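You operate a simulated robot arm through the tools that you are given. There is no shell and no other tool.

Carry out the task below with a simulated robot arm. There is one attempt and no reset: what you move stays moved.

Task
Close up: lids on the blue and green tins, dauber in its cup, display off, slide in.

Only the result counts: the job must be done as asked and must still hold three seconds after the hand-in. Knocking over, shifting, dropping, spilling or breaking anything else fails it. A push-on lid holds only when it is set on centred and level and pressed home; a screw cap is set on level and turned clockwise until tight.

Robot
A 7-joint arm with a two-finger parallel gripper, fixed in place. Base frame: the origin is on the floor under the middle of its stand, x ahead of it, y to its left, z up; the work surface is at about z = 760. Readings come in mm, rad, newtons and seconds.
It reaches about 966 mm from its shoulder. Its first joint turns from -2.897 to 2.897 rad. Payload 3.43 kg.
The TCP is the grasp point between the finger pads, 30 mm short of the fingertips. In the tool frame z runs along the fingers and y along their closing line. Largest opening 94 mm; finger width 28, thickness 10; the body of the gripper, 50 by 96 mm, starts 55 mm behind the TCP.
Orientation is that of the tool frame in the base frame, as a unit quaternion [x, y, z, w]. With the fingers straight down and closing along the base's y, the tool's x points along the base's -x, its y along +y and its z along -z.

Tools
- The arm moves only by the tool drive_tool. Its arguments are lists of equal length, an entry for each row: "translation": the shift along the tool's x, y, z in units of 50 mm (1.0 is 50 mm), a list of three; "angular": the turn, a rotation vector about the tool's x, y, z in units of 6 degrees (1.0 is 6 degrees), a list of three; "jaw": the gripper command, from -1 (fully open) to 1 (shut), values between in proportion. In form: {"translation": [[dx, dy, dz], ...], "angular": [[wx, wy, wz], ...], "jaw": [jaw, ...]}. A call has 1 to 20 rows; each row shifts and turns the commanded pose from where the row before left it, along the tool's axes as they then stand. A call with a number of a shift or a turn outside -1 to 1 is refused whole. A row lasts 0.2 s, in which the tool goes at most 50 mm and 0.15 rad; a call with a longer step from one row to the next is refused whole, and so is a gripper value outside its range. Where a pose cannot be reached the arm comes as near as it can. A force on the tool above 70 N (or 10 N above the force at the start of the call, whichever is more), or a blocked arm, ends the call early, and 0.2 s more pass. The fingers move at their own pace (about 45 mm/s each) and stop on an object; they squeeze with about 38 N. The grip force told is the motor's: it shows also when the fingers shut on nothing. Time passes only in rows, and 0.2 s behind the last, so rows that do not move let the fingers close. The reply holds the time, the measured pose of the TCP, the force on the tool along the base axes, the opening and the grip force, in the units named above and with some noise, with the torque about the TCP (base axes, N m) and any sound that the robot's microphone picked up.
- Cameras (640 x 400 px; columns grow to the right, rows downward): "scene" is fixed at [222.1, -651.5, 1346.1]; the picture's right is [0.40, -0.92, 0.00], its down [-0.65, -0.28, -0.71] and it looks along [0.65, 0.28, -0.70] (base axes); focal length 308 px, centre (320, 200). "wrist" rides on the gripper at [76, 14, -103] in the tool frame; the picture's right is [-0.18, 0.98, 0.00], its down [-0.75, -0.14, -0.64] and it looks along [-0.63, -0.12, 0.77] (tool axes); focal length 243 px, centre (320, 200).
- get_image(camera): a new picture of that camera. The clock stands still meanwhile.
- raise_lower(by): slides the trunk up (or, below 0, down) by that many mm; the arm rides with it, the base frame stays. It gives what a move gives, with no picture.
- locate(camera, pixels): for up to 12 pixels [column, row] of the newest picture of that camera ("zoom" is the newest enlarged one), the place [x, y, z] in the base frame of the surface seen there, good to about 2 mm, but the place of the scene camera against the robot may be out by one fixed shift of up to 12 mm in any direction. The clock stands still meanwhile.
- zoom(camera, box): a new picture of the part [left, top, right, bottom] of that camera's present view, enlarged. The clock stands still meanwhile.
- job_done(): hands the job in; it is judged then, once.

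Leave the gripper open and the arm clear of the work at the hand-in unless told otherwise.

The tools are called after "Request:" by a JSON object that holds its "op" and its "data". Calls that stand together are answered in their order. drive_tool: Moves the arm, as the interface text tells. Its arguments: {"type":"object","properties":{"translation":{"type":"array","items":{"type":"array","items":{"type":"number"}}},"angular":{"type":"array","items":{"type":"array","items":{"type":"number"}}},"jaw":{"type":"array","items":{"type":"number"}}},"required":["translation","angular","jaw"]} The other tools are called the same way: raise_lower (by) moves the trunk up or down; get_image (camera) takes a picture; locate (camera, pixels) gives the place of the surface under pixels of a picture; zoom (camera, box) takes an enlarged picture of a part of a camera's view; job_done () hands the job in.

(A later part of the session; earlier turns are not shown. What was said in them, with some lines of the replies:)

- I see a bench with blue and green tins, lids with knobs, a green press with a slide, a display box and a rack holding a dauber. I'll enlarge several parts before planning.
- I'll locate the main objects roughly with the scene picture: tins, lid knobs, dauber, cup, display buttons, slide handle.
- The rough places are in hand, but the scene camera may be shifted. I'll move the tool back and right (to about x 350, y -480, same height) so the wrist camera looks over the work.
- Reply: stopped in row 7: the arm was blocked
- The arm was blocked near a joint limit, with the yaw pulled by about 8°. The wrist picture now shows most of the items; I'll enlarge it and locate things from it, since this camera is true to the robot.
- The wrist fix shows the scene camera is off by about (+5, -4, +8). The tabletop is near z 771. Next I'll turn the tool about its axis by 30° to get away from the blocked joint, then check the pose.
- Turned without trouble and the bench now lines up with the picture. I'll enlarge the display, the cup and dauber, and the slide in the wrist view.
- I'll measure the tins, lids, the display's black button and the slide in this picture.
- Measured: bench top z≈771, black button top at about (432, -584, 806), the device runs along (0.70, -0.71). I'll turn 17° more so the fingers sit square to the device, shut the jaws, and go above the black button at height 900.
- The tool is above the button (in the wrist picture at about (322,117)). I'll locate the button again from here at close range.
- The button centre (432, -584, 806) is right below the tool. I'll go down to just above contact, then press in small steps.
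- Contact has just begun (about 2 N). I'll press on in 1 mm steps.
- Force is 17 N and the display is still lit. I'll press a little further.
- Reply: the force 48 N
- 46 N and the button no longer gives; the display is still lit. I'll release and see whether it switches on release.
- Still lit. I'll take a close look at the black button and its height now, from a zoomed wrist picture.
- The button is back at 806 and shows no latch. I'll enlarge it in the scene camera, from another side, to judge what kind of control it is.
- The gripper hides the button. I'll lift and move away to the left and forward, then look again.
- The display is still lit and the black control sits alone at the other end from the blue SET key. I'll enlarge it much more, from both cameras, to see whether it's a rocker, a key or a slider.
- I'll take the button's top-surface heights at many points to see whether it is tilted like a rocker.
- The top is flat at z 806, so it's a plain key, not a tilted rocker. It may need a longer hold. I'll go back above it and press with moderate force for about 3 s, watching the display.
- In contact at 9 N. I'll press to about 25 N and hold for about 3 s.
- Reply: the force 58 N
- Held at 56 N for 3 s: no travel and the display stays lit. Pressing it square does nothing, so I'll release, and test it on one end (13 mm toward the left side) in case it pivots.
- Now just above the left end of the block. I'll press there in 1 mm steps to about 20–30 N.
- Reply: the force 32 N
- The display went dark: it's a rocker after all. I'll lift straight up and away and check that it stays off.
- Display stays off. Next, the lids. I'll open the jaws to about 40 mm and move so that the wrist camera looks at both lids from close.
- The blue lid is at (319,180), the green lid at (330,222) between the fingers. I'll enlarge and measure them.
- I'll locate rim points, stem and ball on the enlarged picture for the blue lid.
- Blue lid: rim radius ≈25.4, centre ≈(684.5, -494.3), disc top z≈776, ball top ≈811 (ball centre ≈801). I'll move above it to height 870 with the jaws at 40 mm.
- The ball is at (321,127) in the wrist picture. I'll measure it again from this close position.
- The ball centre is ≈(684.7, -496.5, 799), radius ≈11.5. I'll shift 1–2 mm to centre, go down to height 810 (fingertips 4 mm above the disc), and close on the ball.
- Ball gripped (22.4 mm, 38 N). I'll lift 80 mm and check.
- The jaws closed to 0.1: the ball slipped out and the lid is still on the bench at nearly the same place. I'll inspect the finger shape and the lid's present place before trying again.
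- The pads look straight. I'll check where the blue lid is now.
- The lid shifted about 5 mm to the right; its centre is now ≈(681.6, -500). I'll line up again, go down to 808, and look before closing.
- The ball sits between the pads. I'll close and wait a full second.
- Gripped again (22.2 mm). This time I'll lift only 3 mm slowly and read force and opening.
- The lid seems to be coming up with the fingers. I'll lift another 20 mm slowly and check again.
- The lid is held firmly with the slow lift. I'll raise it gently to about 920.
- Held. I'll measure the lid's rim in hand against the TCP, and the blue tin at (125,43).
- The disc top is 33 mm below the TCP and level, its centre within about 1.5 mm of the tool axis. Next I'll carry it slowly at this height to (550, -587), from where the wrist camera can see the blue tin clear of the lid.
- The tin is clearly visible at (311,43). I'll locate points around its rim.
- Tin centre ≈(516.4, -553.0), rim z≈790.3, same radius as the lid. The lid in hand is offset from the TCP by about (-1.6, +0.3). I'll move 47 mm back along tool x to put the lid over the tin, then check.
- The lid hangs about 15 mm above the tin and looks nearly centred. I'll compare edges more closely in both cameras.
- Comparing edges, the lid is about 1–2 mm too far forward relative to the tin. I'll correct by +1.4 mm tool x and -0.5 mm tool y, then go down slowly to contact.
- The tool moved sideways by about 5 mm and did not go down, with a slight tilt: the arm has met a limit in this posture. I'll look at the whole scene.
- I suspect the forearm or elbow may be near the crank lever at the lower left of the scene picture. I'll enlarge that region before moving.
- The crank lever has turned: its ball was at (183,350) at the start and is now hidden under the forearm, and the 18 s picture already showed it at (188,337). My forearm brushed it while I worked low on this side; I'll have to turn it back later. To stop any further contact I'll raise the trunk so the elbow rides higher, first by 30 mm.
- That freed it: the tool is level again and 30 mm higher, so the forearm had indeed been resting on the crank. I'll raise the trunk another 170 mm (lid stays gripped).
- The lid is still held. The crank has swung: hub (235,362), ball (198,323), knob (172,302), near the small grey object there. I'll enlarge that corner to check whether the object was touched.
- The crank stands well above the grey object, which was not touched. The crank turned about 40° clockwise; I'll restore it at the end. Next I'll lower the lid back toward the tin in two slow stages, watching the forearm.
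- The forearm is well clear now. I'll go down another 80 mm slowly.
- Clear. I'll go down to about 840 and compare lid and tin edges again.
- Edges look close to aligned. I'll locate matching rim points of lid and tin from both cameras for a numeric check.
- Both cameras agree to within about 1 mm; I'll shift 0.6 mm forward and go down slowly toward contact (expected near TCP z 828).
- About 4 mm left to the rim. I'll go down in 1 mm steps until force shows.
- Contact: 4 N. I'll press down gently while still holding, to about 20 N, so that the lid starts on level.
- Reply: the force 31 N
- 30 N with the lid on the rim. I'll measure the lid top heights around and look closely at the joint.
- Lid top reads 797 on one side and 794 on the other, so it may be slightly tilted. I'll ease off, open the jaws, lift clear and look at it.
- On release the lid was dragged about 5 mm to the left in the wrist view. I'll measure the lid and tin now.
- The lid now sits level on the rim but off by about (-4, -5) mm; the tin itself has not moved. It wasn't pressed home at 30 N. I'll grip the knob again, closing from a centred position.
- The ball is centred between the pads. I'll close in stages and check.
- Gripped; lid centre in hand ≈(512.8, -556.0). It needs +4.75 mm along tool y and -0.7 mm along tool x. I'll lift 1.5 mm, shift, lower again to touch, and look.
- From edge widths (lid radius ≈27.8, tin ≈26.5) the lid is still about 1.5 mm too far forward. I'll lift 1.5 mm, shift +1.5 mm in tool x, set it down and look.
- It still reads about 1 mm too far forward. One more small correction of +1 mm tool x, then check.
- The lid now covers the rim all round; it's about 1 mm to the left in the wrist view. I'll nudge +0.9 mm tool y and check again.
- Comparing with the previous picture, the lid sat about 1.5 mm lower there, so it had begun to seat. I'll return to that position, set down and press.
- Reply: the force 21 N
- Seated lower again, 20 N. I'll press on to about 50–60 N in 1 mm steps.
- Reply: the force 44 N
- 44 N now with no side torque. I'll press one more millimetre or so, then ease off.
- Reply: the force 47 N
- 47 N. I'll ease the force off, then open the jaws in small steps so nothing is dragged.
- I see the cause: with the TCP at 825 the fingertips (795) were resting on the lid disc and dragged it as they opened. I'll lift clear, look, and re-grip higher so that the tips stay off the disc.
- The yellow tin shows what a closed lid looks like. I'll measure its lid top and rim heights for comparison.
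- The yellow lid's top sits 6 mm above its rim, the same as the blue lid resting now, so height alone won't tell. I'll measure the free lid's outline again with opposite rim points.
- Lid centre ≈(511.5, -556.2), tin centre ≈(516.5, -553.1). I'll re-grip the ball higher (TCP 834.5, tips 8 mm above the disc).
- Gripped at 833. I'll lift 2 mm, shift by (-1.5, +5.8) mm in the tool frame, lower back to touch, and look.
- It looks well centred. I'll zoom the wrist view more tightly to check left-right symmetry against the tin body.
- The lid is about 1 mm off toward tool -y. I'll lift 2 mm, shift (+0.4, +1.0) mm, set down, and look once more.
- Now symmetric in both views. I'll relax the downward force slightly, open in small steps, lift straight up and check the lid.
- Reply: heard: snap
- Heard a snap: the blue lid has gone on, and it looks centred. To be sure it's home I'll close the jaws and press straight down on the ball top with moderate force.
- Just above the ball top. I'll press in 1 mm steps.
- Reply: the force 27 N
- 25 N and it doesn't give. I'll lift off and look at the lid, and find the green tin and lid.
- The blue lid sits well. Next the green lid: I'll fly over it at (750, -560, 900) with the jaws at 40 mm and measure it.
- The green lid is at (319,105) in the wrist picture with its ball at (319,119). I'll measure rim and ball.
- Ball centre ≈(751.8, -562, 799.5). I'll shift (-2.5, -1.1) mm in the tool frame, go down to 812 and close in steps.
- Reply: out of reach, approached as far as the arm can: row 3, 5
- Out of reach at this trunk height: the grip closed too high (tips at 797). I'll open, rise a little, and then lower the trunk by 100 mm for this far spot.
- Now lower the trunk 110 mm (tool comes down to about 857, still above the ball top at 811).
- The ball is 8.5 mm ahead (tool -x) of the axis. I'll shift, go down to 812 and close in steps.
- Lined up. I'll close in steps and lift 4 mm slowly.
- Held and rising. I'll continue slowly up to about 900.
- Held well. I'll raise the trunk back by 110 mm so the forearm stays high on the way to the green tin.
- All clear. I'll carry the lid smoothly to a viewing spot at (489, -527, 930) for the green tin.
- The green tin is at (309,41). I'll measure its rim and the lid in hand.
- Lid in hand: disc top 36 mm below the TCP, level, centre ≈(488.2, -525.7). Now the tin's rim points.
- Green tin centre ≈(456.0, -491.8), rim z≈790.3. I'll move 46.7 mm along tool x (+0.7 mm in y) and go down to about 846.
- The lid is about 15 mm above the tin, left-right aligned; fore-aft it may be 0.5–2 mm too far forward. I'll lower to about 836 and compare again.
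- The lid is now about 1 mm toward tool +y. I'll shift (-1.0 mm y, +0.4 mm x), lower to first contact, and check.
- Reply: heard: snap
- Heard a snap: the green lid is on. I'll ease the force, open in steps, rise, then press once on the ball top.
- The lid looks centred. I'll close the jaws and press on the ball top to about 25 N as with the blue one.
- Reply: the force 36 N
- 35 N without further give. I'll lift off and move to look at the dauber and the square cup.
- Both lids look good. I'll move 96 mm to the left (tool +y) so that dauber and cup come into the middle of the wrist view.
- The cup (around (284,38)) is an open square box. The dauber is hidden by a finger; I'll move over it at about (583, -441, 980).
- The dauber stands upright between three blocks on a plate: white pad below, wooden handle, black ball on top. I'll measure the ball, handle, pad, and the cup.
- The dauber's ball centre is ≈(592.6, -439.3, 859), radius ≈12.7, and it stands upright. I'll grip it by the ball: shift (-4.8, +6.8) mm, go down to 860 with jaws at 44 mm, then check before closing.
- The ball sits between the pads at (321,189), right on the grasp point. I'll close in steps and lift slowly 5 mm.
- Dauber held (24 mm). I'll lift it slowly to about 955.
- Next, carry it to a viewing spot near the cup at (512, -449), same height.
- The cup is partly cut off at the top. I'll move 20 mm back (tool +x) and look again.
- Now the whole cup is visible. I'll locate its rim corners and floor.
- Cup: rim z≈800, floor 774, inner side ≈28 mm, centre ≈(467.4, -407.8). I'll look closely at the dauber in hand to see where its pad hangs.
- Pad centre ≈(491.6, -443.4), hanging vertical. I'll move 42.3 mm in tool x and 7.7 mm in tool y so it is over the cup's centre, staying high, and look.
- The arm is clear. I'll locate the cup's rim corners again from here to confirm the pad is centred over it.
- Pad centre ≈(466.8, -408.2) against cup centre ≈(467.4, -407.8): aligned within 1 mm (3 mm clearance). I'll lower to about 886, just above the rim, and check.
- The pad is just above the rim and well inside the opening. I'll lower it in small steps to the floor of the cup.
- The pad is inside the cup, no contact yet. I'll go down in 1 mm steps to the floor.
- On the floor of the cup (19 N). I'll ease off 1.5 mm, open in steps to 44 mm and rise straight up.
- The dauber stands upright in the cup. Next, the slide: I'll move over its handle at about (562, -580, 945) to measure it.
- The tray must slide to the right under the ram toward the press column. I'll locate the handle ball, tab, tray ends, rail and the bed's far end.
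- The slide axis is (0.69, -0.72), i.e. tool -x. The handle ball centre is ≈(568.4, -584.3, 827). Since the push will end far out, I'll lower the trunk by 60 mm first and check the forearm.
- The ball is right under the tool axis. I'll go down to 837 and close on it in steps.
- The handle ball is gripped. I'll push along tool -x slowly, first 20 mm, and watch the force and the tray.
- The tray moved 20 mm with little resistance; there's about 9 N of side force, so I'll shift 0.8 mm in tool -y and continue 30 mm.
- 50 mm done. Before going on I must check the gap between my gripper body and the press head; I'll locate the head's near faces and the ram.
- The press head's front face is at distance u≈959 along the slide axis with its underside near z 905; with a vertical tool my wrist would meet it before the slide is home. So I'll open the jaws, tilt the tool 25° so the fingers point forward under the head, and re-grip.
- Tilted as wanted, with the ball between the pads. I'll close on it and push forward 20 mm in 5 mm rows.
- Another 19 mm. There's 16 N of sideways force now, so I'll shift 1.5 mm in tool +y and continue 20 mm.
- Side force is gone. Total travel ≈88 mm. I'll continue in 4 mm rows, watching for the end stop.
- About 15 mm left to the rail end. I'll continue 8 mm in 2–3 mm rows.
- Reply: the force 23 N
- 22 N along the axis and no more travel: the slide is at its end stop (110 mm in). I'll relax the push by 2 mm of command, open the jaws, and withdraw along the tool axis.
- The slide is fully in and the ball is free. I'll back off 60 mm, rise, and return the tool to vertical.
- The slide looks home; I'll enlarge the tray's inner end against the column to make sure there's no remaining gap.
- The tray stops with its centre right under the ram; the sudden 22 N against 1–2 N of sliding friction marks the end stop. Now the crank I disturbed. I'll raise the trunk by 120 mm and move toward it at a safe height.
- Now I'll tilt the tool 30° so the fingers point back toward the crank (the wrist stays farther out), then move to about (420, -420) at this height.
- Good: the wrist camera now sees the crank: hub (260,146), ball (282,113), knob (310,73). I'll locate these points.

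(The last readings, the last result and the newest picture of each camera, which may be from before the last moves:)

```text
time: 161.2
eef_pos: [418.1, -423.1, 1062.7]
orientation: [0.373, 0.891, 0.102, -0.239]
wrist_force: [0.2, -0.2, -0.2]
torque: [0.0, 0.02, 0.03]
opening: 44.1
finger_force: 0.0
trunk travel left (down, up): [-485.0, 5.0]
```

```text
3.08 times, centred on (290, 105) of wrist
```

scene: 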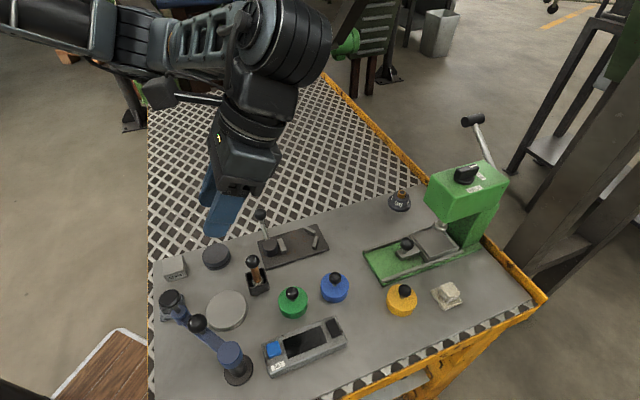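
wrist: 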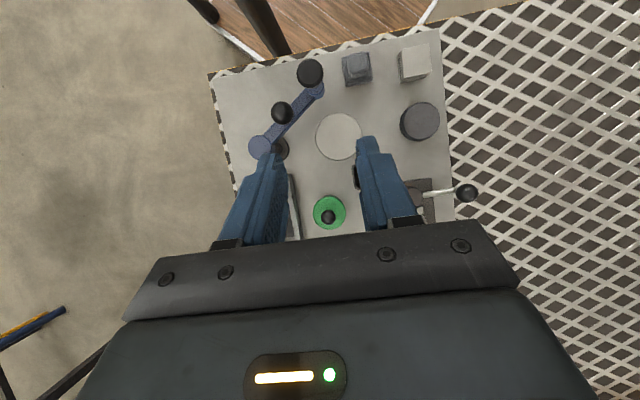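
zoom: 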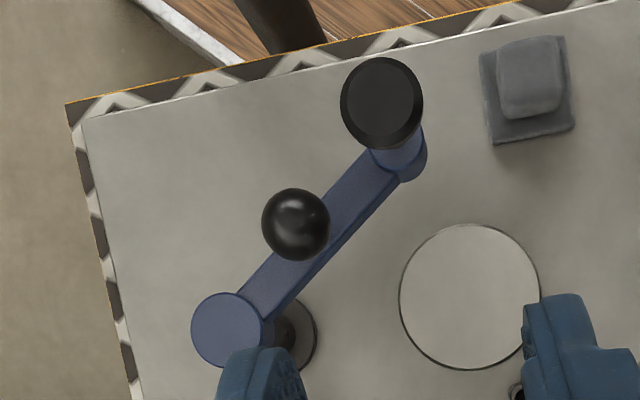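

The crank now points at about 79° (hub (318, -460)); from the start picture it was at about 119°, so it must be turned 40° counter-clockwise. I'll move over its ball (centre ≈(329, -404, 884)) at a safe height first.

Request:
{"op": "drive_tool", "data": {"translation": [[0.409, -0.339, 0.236], [0.409, -0.339, 0.236], [0.409, -0.339, 0.236], [0, 0, 0]], "angular": [[0, 0, 0], [0, 0, 0], [0, 0, 0], [0, 0, 0]], "jaw": [-0.06, -0.06, -0.06, -0.06]}}

Request:
{"op": "get_image", "data": {"camera": "wrist"}}

Request:
{"op": "get_image", "data": {"camera": "scene"}}

```text
time: 162.2
eef_pos: [334.0, -407.6, 1061.4]
orientation: [0.373, 0.891, 0.103, -0.238]
wrist_force: [-0.7, 0.3, -0.2]
torque: [0.0, -0.01, -0.02]
opening: 49.9
finger_force: 0.2
trunk travel left (down, up): [-485.0, 5.0]
```

```text
taken
```

wrist: 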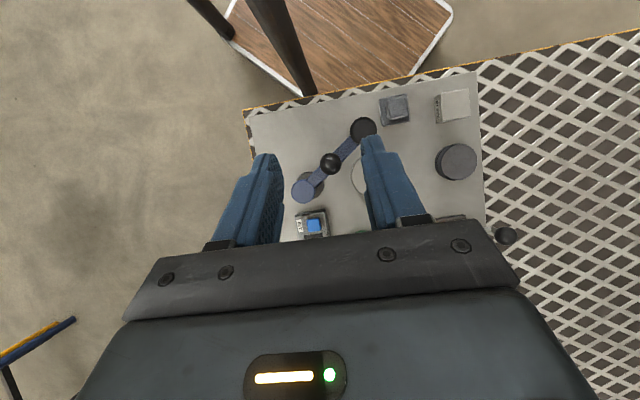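

```text
taken
```

scene: 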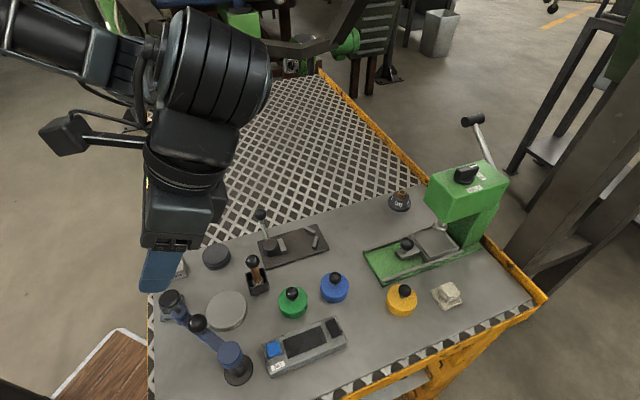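

Reachable. I'll go down 100 mm to about 961 and check the view and pose.

Request:
{"op": "drive_tool", "data": {"translation": [[-0.333, 0, 0.577], [-0.333, 0, 0.577], [-0.333, 0, 0.577], [0, 0, 0]], "angular": [[0, 0, 0], [0, 0, 0], [0, 0, 0], [0, 0, 0]], "jaw": [-0.06, -0.06, -0.06, -0.06]}}

Request:
{"op": "get_image", "data": {"camera": "wrist"}}

Request:
{"op": "get_image", "data": {"camera": "scene"}}

```text
time: 163.2
eef_pos: [335.1, -408.0, 964.2]
orientation: [0.373, 0.891, 0.103, -0.239]
wrist_force: [-0.1, 0.7, 0.9]
torque: [0.01, -0.01, 0.01]
opening: 49.7
finger_force: 0.1
trunk travel left (down, up): [-485.0, 5.0]
```

```text
taken
```

wrist: 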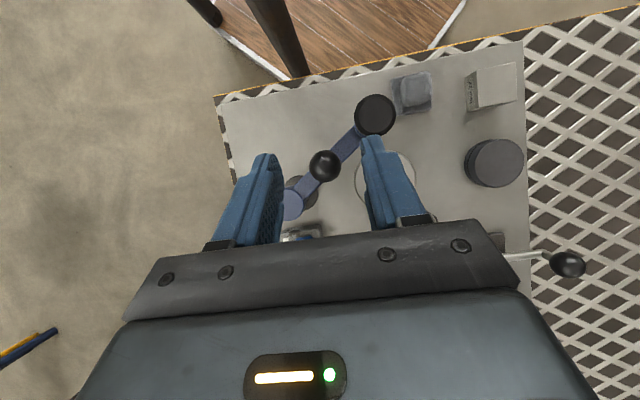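

```text
taken
```

scene: 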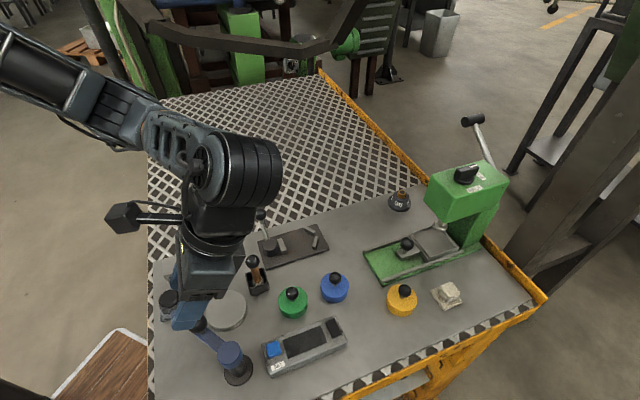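

The ball is at (324,165). It's at tool coordinates about (-34, -2, 73); I'll move so that it lies 10 mm beyond the grasp point between the open fingers.

Request:
{"op": "drive_tool", "data": {"translation": [[-0.227, -0.0133, 0.42], [-0.227, -0.0133, 0.42], [-0.227, -0.0133, 0.42], [0, 0, 0]], "angular": [[0, 0, 0], [0, 0, 0], [0, 0, 0], [0, 0, 0]], "jaw": [0.06, 0.06, 0.06, 0.06]}}

Request:
{"op": "get_image", "data": {"camera": "wrist"}}

Request:
{"op": "zoom", "data": {"camera": "scene", "box": [130, 240, 270, 390]}}

```text
time: 164.2
eef_pos: [332.8, -406.0, 893.8]
orientation: [0.374, 0.89, 0.103, -0.238]
wrist_force: [-0.4, 0.5, 0.1]
torque: [0.01, -0.01, 0.01]
opening: 44.0
finger_force: 0.0
trunk travel left (down, up): [-485.0, 5.0]
```

```text
taken
```

wrist: 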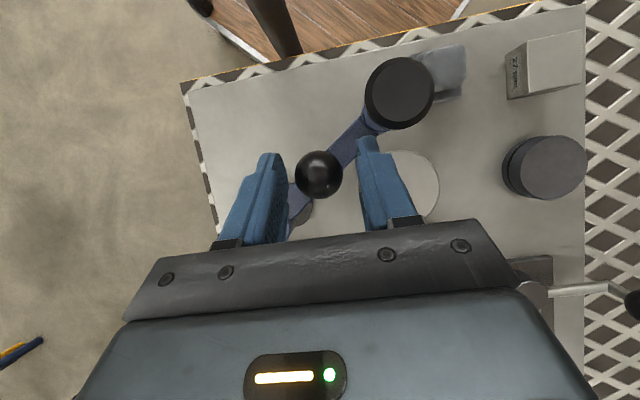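

```text
2.67 times, centred on (200, 315) of scene
```

zoom: 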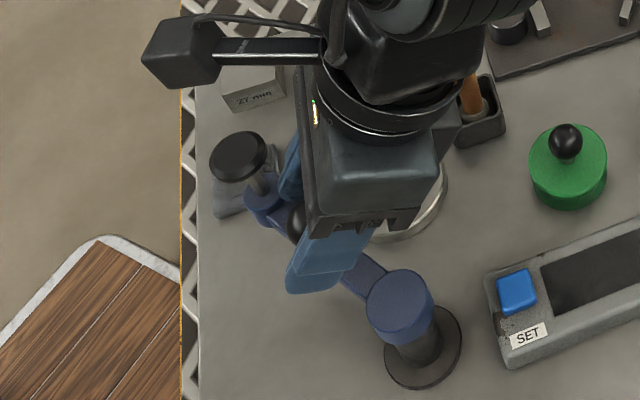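

The ball is between the pads. I'll close on it in steps, then turn the crank the first 10° along its arc and check forces.

Request:
{"op": "drive_tool", "data": {"translation": [[0, 0, 0], [0, 0, 0], [0, 0, 0], [0, 0, 0], [0, 0, 0], [0.0469, -0.0459, 0.0271], [0.0469, -0.0459, 0.0271], [0.0469, -0.0459, 0.0271], [0, 0, 0]], "angular": [[0, 0, 0], [0, 0, 0], [0, 0, 0], [0, 0, 0], [0, 0, 0], [0, 0, 0], [0, 0, 0], [0, 0, 0], [0, 0, 0]], "jaw": [0.3, 0.42, 1, 1, 1, 1, 1, 1, 1]}}

Request:
{"op": "zoom", "data": {"camera": "scene", "box": [110, 230, 360, 400]}}

Request:
{"op": "get_image", "data": {"camera": "wrist"}}

```text
time: 166.2
eef_pos: [321.3, -405.3, 893.2]
orientation: [0.374, 0.89, 0.102, -0.239]
wrist_force: [8.9, 14.6, 15.5]
torque: [0.33, -0.06, 0.4]
opening: 27.6
finger_force: 45.3
trunk travel left (down, up): [-485.0, 5.0]
```

```text
2.35 times, centred on (235, 315) of scene
```

zoom: 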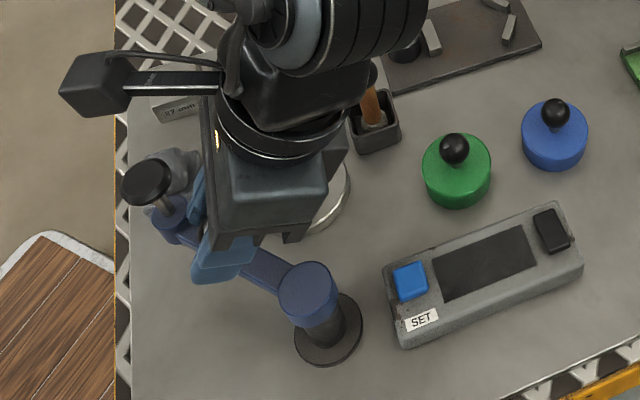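

```text
taken
```

wrist: 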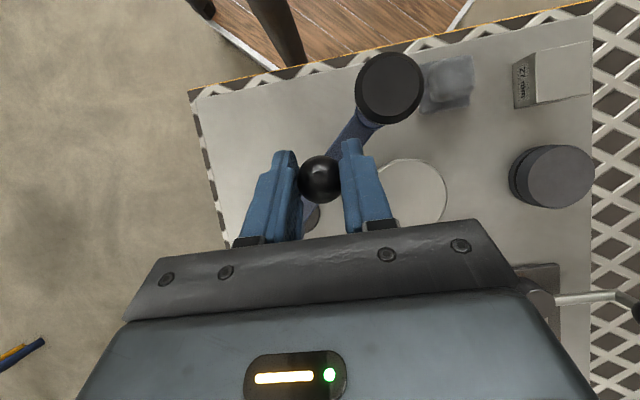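

The crank is following (knob moved in the picture). Radial force of 15 N says my arc is about 1.6 mm tight and I'm pressing a bit low; I'll correct both and turn on to about 100°.

Request:
{"op": "drive_tool", "data": {"translation": [[0.0479, -0.0439, 0.0161], [0.0479, -0.0439, 0.0161], [0.0479, -0.0439, 0.0161], [0, 0, 0]], "angular": [[0, 0, 0], [0, 0, 0], [0, 0, 0], [0, 0, 0]], "jaw": [1, 1, 1, 1]}}

Request:
{"op": "zoom", "data": {"camera": "scene", "box": [110, 230, 360, 400]}}

```text
time: 167.2
eef_pos: [311.4, -405.1, 892.9]
orientation: [0.374, 0.89, 0.103, -0.238]
wrist_force: [3.8, 14.6, -1.4]
torque: [0.02, -0.17, 0.36]
opening: 27.3
finger_force: 45.7
trunk travel left (down, up): [-485.0, 5.0]
```

```text
2.35 times, centred on (235, 315) of scene
```

zoom: 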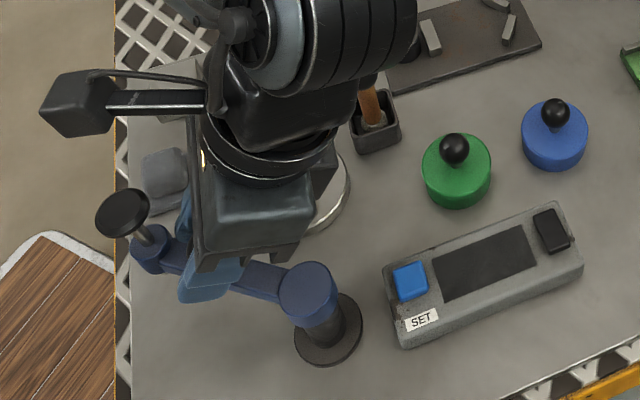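

Now at about 99.6°. I'll continue to about 110°, with another 1.5 mm outward correction.

Request:
{"op": "drive_tool", "data": {"translation": [[0.0381, -0.0568, 0.022], [0.0381, -0.0568, 0.022], [0.0381, -0.0568, 0.022], [0, 0, 0]], "angular": [[0, 0, 0], [0, 0, 0], [0, 0, 0], [0, 0, 0]], "jaw": [1, 1, 1, 1]}}

Request:
{"op": "zoom", "data": {"camera": "scene", "box": [110, 230, 360, 400]}}

```text
time: 168.2
eef_pos: [300.6, -406.7, 892.2]
orientation: [0.373, 0.89, 0.103, -0.239]
wrist_force: [4.6, 11.8, 1.2]
torque: [0.19, -0.05, 0.42]
opening: 27.4
finger_force: 45.1
trunk travel left (down, up): [-485.0, 5.0]
```

```text
2.35 times, centred on (235, 315) of scene
```

zoom: 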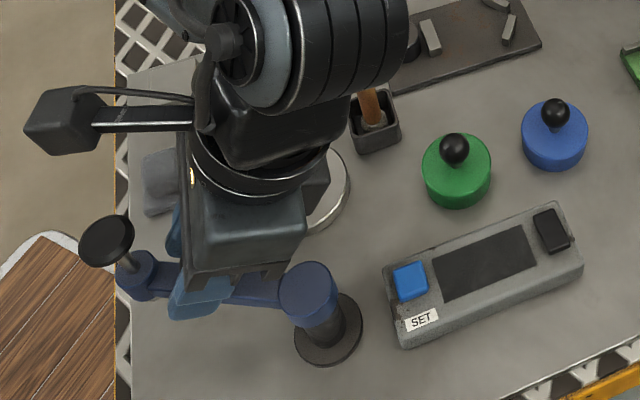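

Now at about 109°. I'll turn the last 11° and compare with the start picture.

Request:
{"op": "drive_tool", "data": {"translation": [[0.0267, -0.0706, 0.0154], [0.0267, -0.0706, 0.0154], [0.0267, -0.0706, 0.0154], [0, 0, 0]], "angular": [[0, 0, 0], [0, 0, 0], [0, 0, 0], [0, 0, 0]], "jaw": [1, 1, 1, 1]}}

Request:
{"op": "zoom", "data": {"camera": "scene", "box": [110, 230, 360, 400]}}

```text
time: 169.2
eef_pos: [290.5, -410.2, 892.5]
orientation: [0.375, 0.89, 0.103, -0.238]
wrist_force: [3.1, 6.9, -4.5]
torque: [-0.05, -0.22, 0.34]
opening: 27.2
finger_force: 45.1
trunk travel left (down, up): [-485.0, 5.0]
```

```text
2.35 times, centred on (235, 315) of scene
```

zoom: 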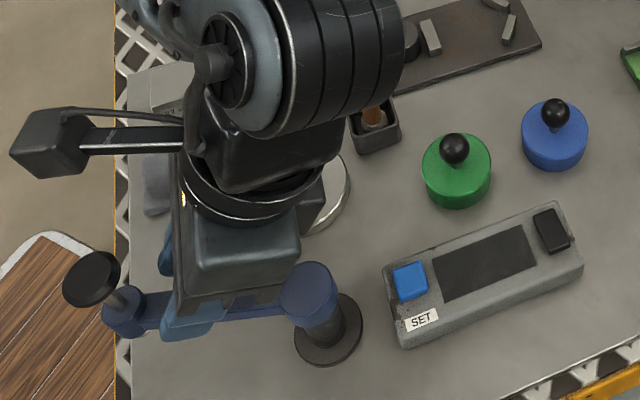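

The knob is back at (91,279) in this view against (91,280) at the start. I'll open in steps and withdraw along the tool axis.

Request:
{"op": "drive_tool", "data": {"translation": [[0, 0, 0], [0, 0, 0], [0, 0, 0], [0, 0, 0], [0, 0, -0.1], [0, 0, -0.4], [0, 0, -0.8], [0, 0, -0.9], [0, 0, 0]], "angular": [[0, 0, 0], [0, 0, 0], [0, 0, 0], [0, 0, 0], [0, 0, 0], [0, 0, 0], [0, 0, 0], [0, 0, 0], [0, 0, 0]], "jaw": [0.4, 0.34, 0.2, 0.06, 0.06, 0.06, 0.06, 0.06, 0.06]}}

Request:
{"op": "zoom", "data": {"camera": "scene", "box": [110, 230, 360, 400]}}

Request:
{"op": "get_image", "data": {"camera": "wrist"}}

```text
time: 171.2
eef_pos: [327.3, -449.9, 988.6]
orientation: [0.373, 0.891, 0.102, -0.239]
wrist_force: [-0.3, 0.7, -0.6]
torque: [0.0, 0.01, 0.04]
opening: 44.5
finger_force: 0.0
trunk travel left (down, up): [-485.0, 5.0]
```

```text
2.35 times, centred on (235, 315) of scene
```

zoom: 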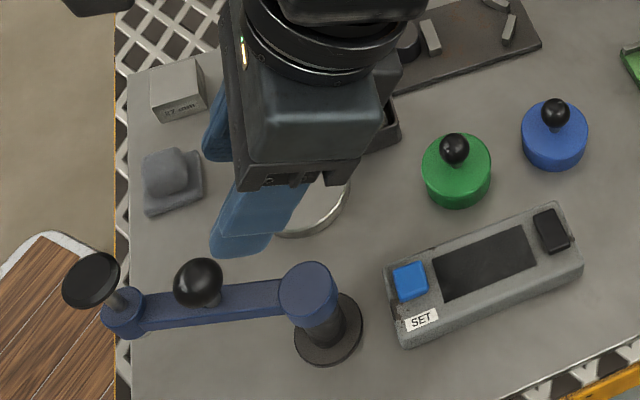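

```text
taken
```

wrist: 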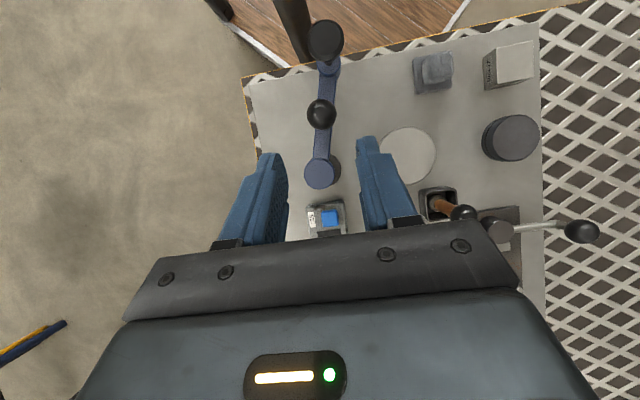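

The crank matches the start picture (ball (198,283), knob (91,280)). Now I'll rise, move away outward, and return the tool to vertical.

Request:
{"op": "drive_tool", "data": {"translation": [[0.35, 0, -0.606], [0.35, 0, -0.606], [-0.6, 0.5, -0.346], [-0.6, 0.5, -0.346], [-0.6, 0.5, -0.346], [0, 0, 0], [0, 0, 0], [0, 0, 0], [0, 0, 0], [0, 0, 0], [0, 0, 0]], "angular": [[0, 0, 0], [0, 0, 0], [0, 0, 0], [0, 0, 0], [0, 0, 0], [0, -1, 0], [0, -1, 0], [0, -1, 0], [0, -1, 0], [0, -1, 0], [0, 0, 0]], "jaw": [0.06, 0.06, -1, -1, -1, -1, -1, -1, -1, -1, -1]}}

Request:
{"op": "get_image", "data": {"camera": "scene"}}

Request:
{"op": "get_image", "data": {"camera": "wrist"}}

```text
time: 173.6
eef_pos: [454.5, -472.4, 1058.2]
orientation: [0.387, 0.922, 0.003, 0.001]
wrist_force: [0.2, 0.4, 0.2]
torque: [0.01, -0.02, 0.01]
opening: 94.1
finger_force: 0.0
trunk travel left (down, up): [-485.0, 5.0]
```

```text
taken
```

scene: 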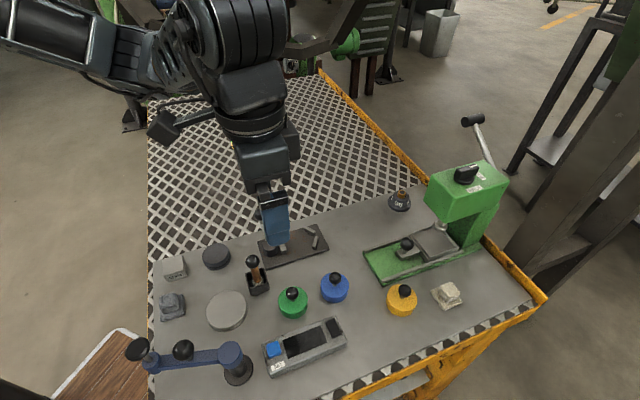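

```text
taken
```

wrist: 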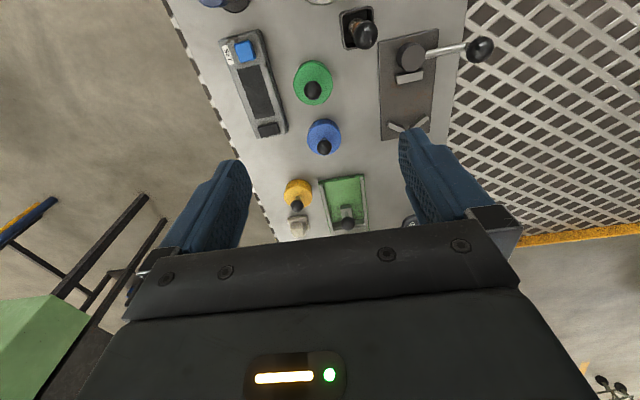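

Everything looks in order. I'll move the arm clear over the grating on the left and take final close-ups.

Request:
{"op": "drive_tool", "data": {"translation": [[0.05, 0.8, -0.1], [0.05, 0.8, -0.1], [0.05, 0.8, 0], [0.05, 0.8, 0], [0, 0.8, 0], [0, 0, 0]], "angular": [[0, 0, 0], [0, 0, 0], [0, 0, 0], [0, 0, 0], [0, 0, 0], [0, 0, 0]], "jaw": [-1, -1, -1, -1, -1, -1]}}

Request:
{"op": "get_image", "data": {"camera": "scene"}}

Request:
{"op": "zoom", "data": {"camera": "scene", "box": [230, 180, 430, 305]}}

Request:
{"op": "zoom", "data": {"camera": "scene", "box": [340, 100, 540, 325]}}

Request:
{"op": "zoom", "data": {"camera": "scene", "box": [110, 230, 360, 400]}}

```text
time: 175.0
eef_pos: [589.0, -324.7, 1071.2]
orientation: [0.388, 0.922, 0.002, -0.001]
wrist_force: [0.2, -0.1, 0.5]
torque: [0.01, 0.03, -0.01]
opening: 94.3
finger_force: 0.0
trunk travel left (down, up): [-485.0, 5.0]
```

```text
taken
```

scene: 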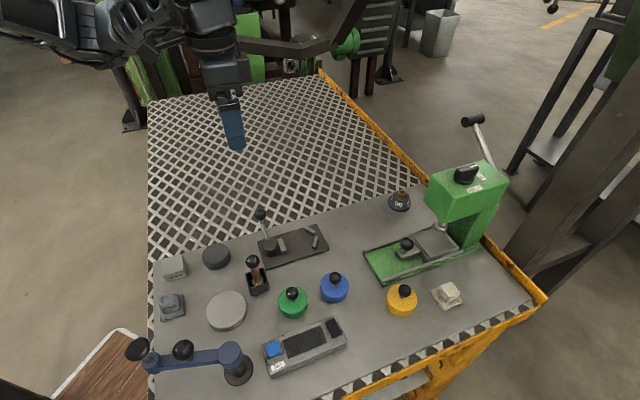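

```text
3.20 times, centred on (330, 242) of scene
```

zoom: 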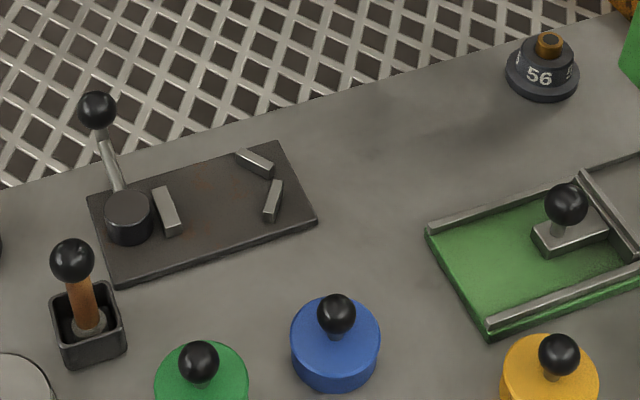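

```text
1.78 times, centred on (440, 212) of scene
```

zoom: 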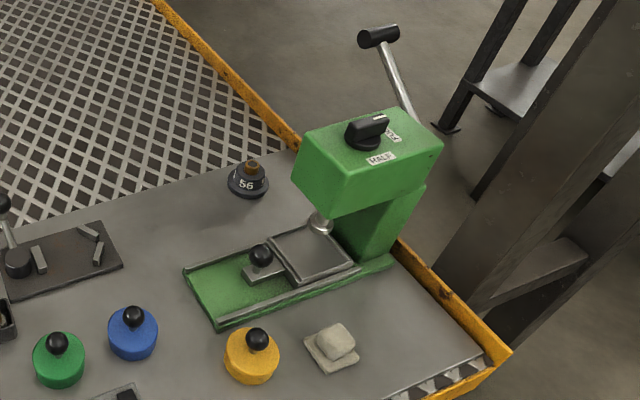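

```text
2.35 times, centred on (235, 315) of scene
```

zoom: 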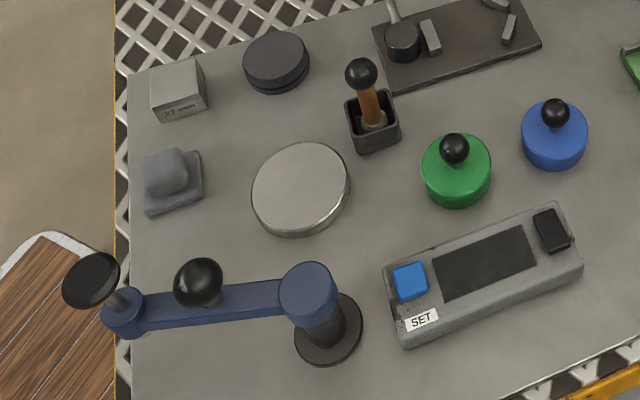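

All as at the start apart from the asked changes. One last check: lid levels on the blue and green tins by rim heights.

Request:
{"op": "zoom", "data": {"camera": "scene", "box": [270, 262, 360, 325]}}

Request:
{"op": "locate", "data": {"camera": "zoom", "pixels": [[375, 170], [395, 210], [440, 235], [500, 230], [540, 190], [530, 140], [80, 250], [95, 300], [140, 325], [200, 325], [245, 285], [235, 240]]}}

```text
6.35 times, centred on (315, 294) of scene
```

zoom: 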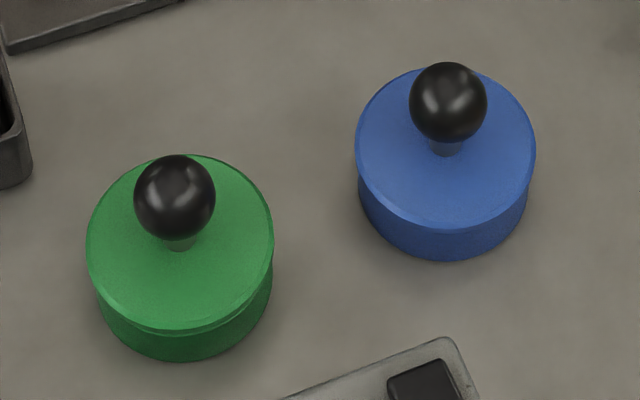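

```text
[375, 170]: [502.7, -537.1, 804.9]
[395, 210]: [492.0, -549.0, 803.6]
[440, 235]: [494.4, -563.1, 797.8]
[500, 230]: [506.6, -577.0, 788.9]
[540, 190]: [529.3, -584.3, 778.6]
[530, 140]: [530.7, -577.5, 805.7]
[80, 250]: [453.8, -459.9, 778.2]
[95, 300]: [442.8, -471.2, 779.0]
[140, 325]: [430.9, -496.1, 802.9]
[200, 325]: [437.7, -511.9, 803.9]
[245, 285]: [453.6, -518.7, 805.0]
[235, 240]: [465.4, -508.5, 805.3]
```

The green lid shows a faint line below its edge that the blue lid doesn't; I'll enlarge both to compare seating.

Request:
{"op": "zoom", "data": {"camera": "scene", "box": [278, 282, 312, 322]}}

Request:
{"op": "locate", "data": {"camera": "zoom", "pixels": [[200, 150], [230, 220], [300, 265], [380, 265], [440, 200], [440, 140], [320, 150], [300, 230], [260, 275], [330, 300], [420, 270], [350, 280]]}}

Request:
{"op": "zoom", "data": {"camera": "scene", "box": [318, 266, 352, 306]}}

Request:
{"op": "locate", "data": {"camera": "zoom", "pixels": [[200, 150], [230, 220], [300, 260], [380, 260], [440, 200], [440, 140], [320, 180], [300, 230], [260, 275], [330, 300], [420, 270], [350, 280]]}}

```text
10.00 times, centred on (295, 302) of scene
```

zoom: 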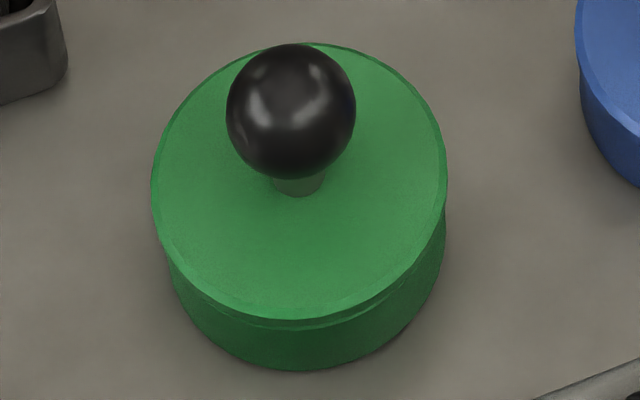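

```text
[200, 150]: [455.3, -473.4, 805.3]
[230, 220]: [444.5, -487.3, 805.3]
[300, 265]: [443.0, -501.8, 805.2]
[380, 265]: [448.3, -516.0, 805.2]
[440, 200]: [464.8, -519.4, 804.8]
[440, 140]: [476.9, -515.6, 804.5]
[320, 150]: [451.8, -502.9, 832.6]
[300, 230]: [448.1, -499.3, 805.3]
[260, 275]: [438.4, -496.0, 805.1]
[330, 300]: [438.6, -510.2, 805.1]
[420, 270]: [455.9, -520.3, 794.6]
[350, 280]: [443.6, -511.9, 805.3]
```

```text
10.00 times, centred on (335, 286) of scene
```

zoom: 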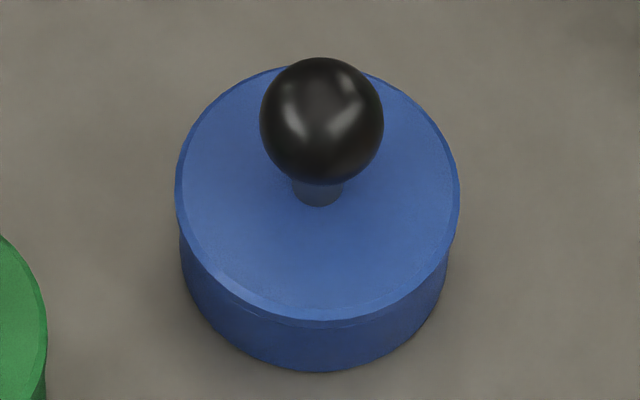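

```text
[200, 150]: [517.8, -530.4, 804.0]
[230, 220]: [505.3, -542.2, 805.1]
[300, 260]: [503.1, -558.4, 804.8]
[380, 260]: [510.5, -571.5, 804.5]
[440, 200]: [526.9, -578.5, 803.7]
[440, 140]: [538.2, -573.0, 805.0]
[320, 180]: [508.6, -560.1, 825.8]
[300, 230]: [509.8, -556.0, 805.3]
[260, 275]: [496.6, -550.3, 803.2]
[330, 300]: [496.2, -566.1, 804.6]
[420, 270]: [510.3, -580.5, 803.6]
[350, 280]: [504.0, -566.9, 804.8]
```

Both lids are level and match the closed yellow one, and each gave its snap. The dauber is in its cup, the display is off, the slide is at its stop, the crank is back where it was, and the gripper is open and clear. I'm handing in the job.

Request:
{"op": "job_done", "data": {}}

```text
The job is handed in.
```

I handed in the job with all five items done, but along the way my forearm knocked the crank lever and I had to put it back.

- **Lids:** Both the blue and green lids snapped on. I then pressed each from above, at 25 N (blue) and 35 N (green). Both read level in the last pictures. The blue lid took several tries, because the fingertips dragged it off-centre when I opened them.
- **Dauber:** It is standing upright in the square cup, the only open container I saw.
- **Display:** It is off. The black key is a rocker, so I pressed it several times before finding the end that works.
- **Slide:** It is pushed in 110 mm, until the resistance jumped to about 22 N with the tray under the press ram. I took that as the end stop, although a gap of roughly 17 mm remains between the tray and the press column.
- **Crank lever:** My forearm turned it about 40° while I was working low near the display. I turned it back, and it matches the starting picture to about a pixel, but it did move during the job.

In the final pictures everything else looked where it started. The gripper is open and the arm is clear of the work.
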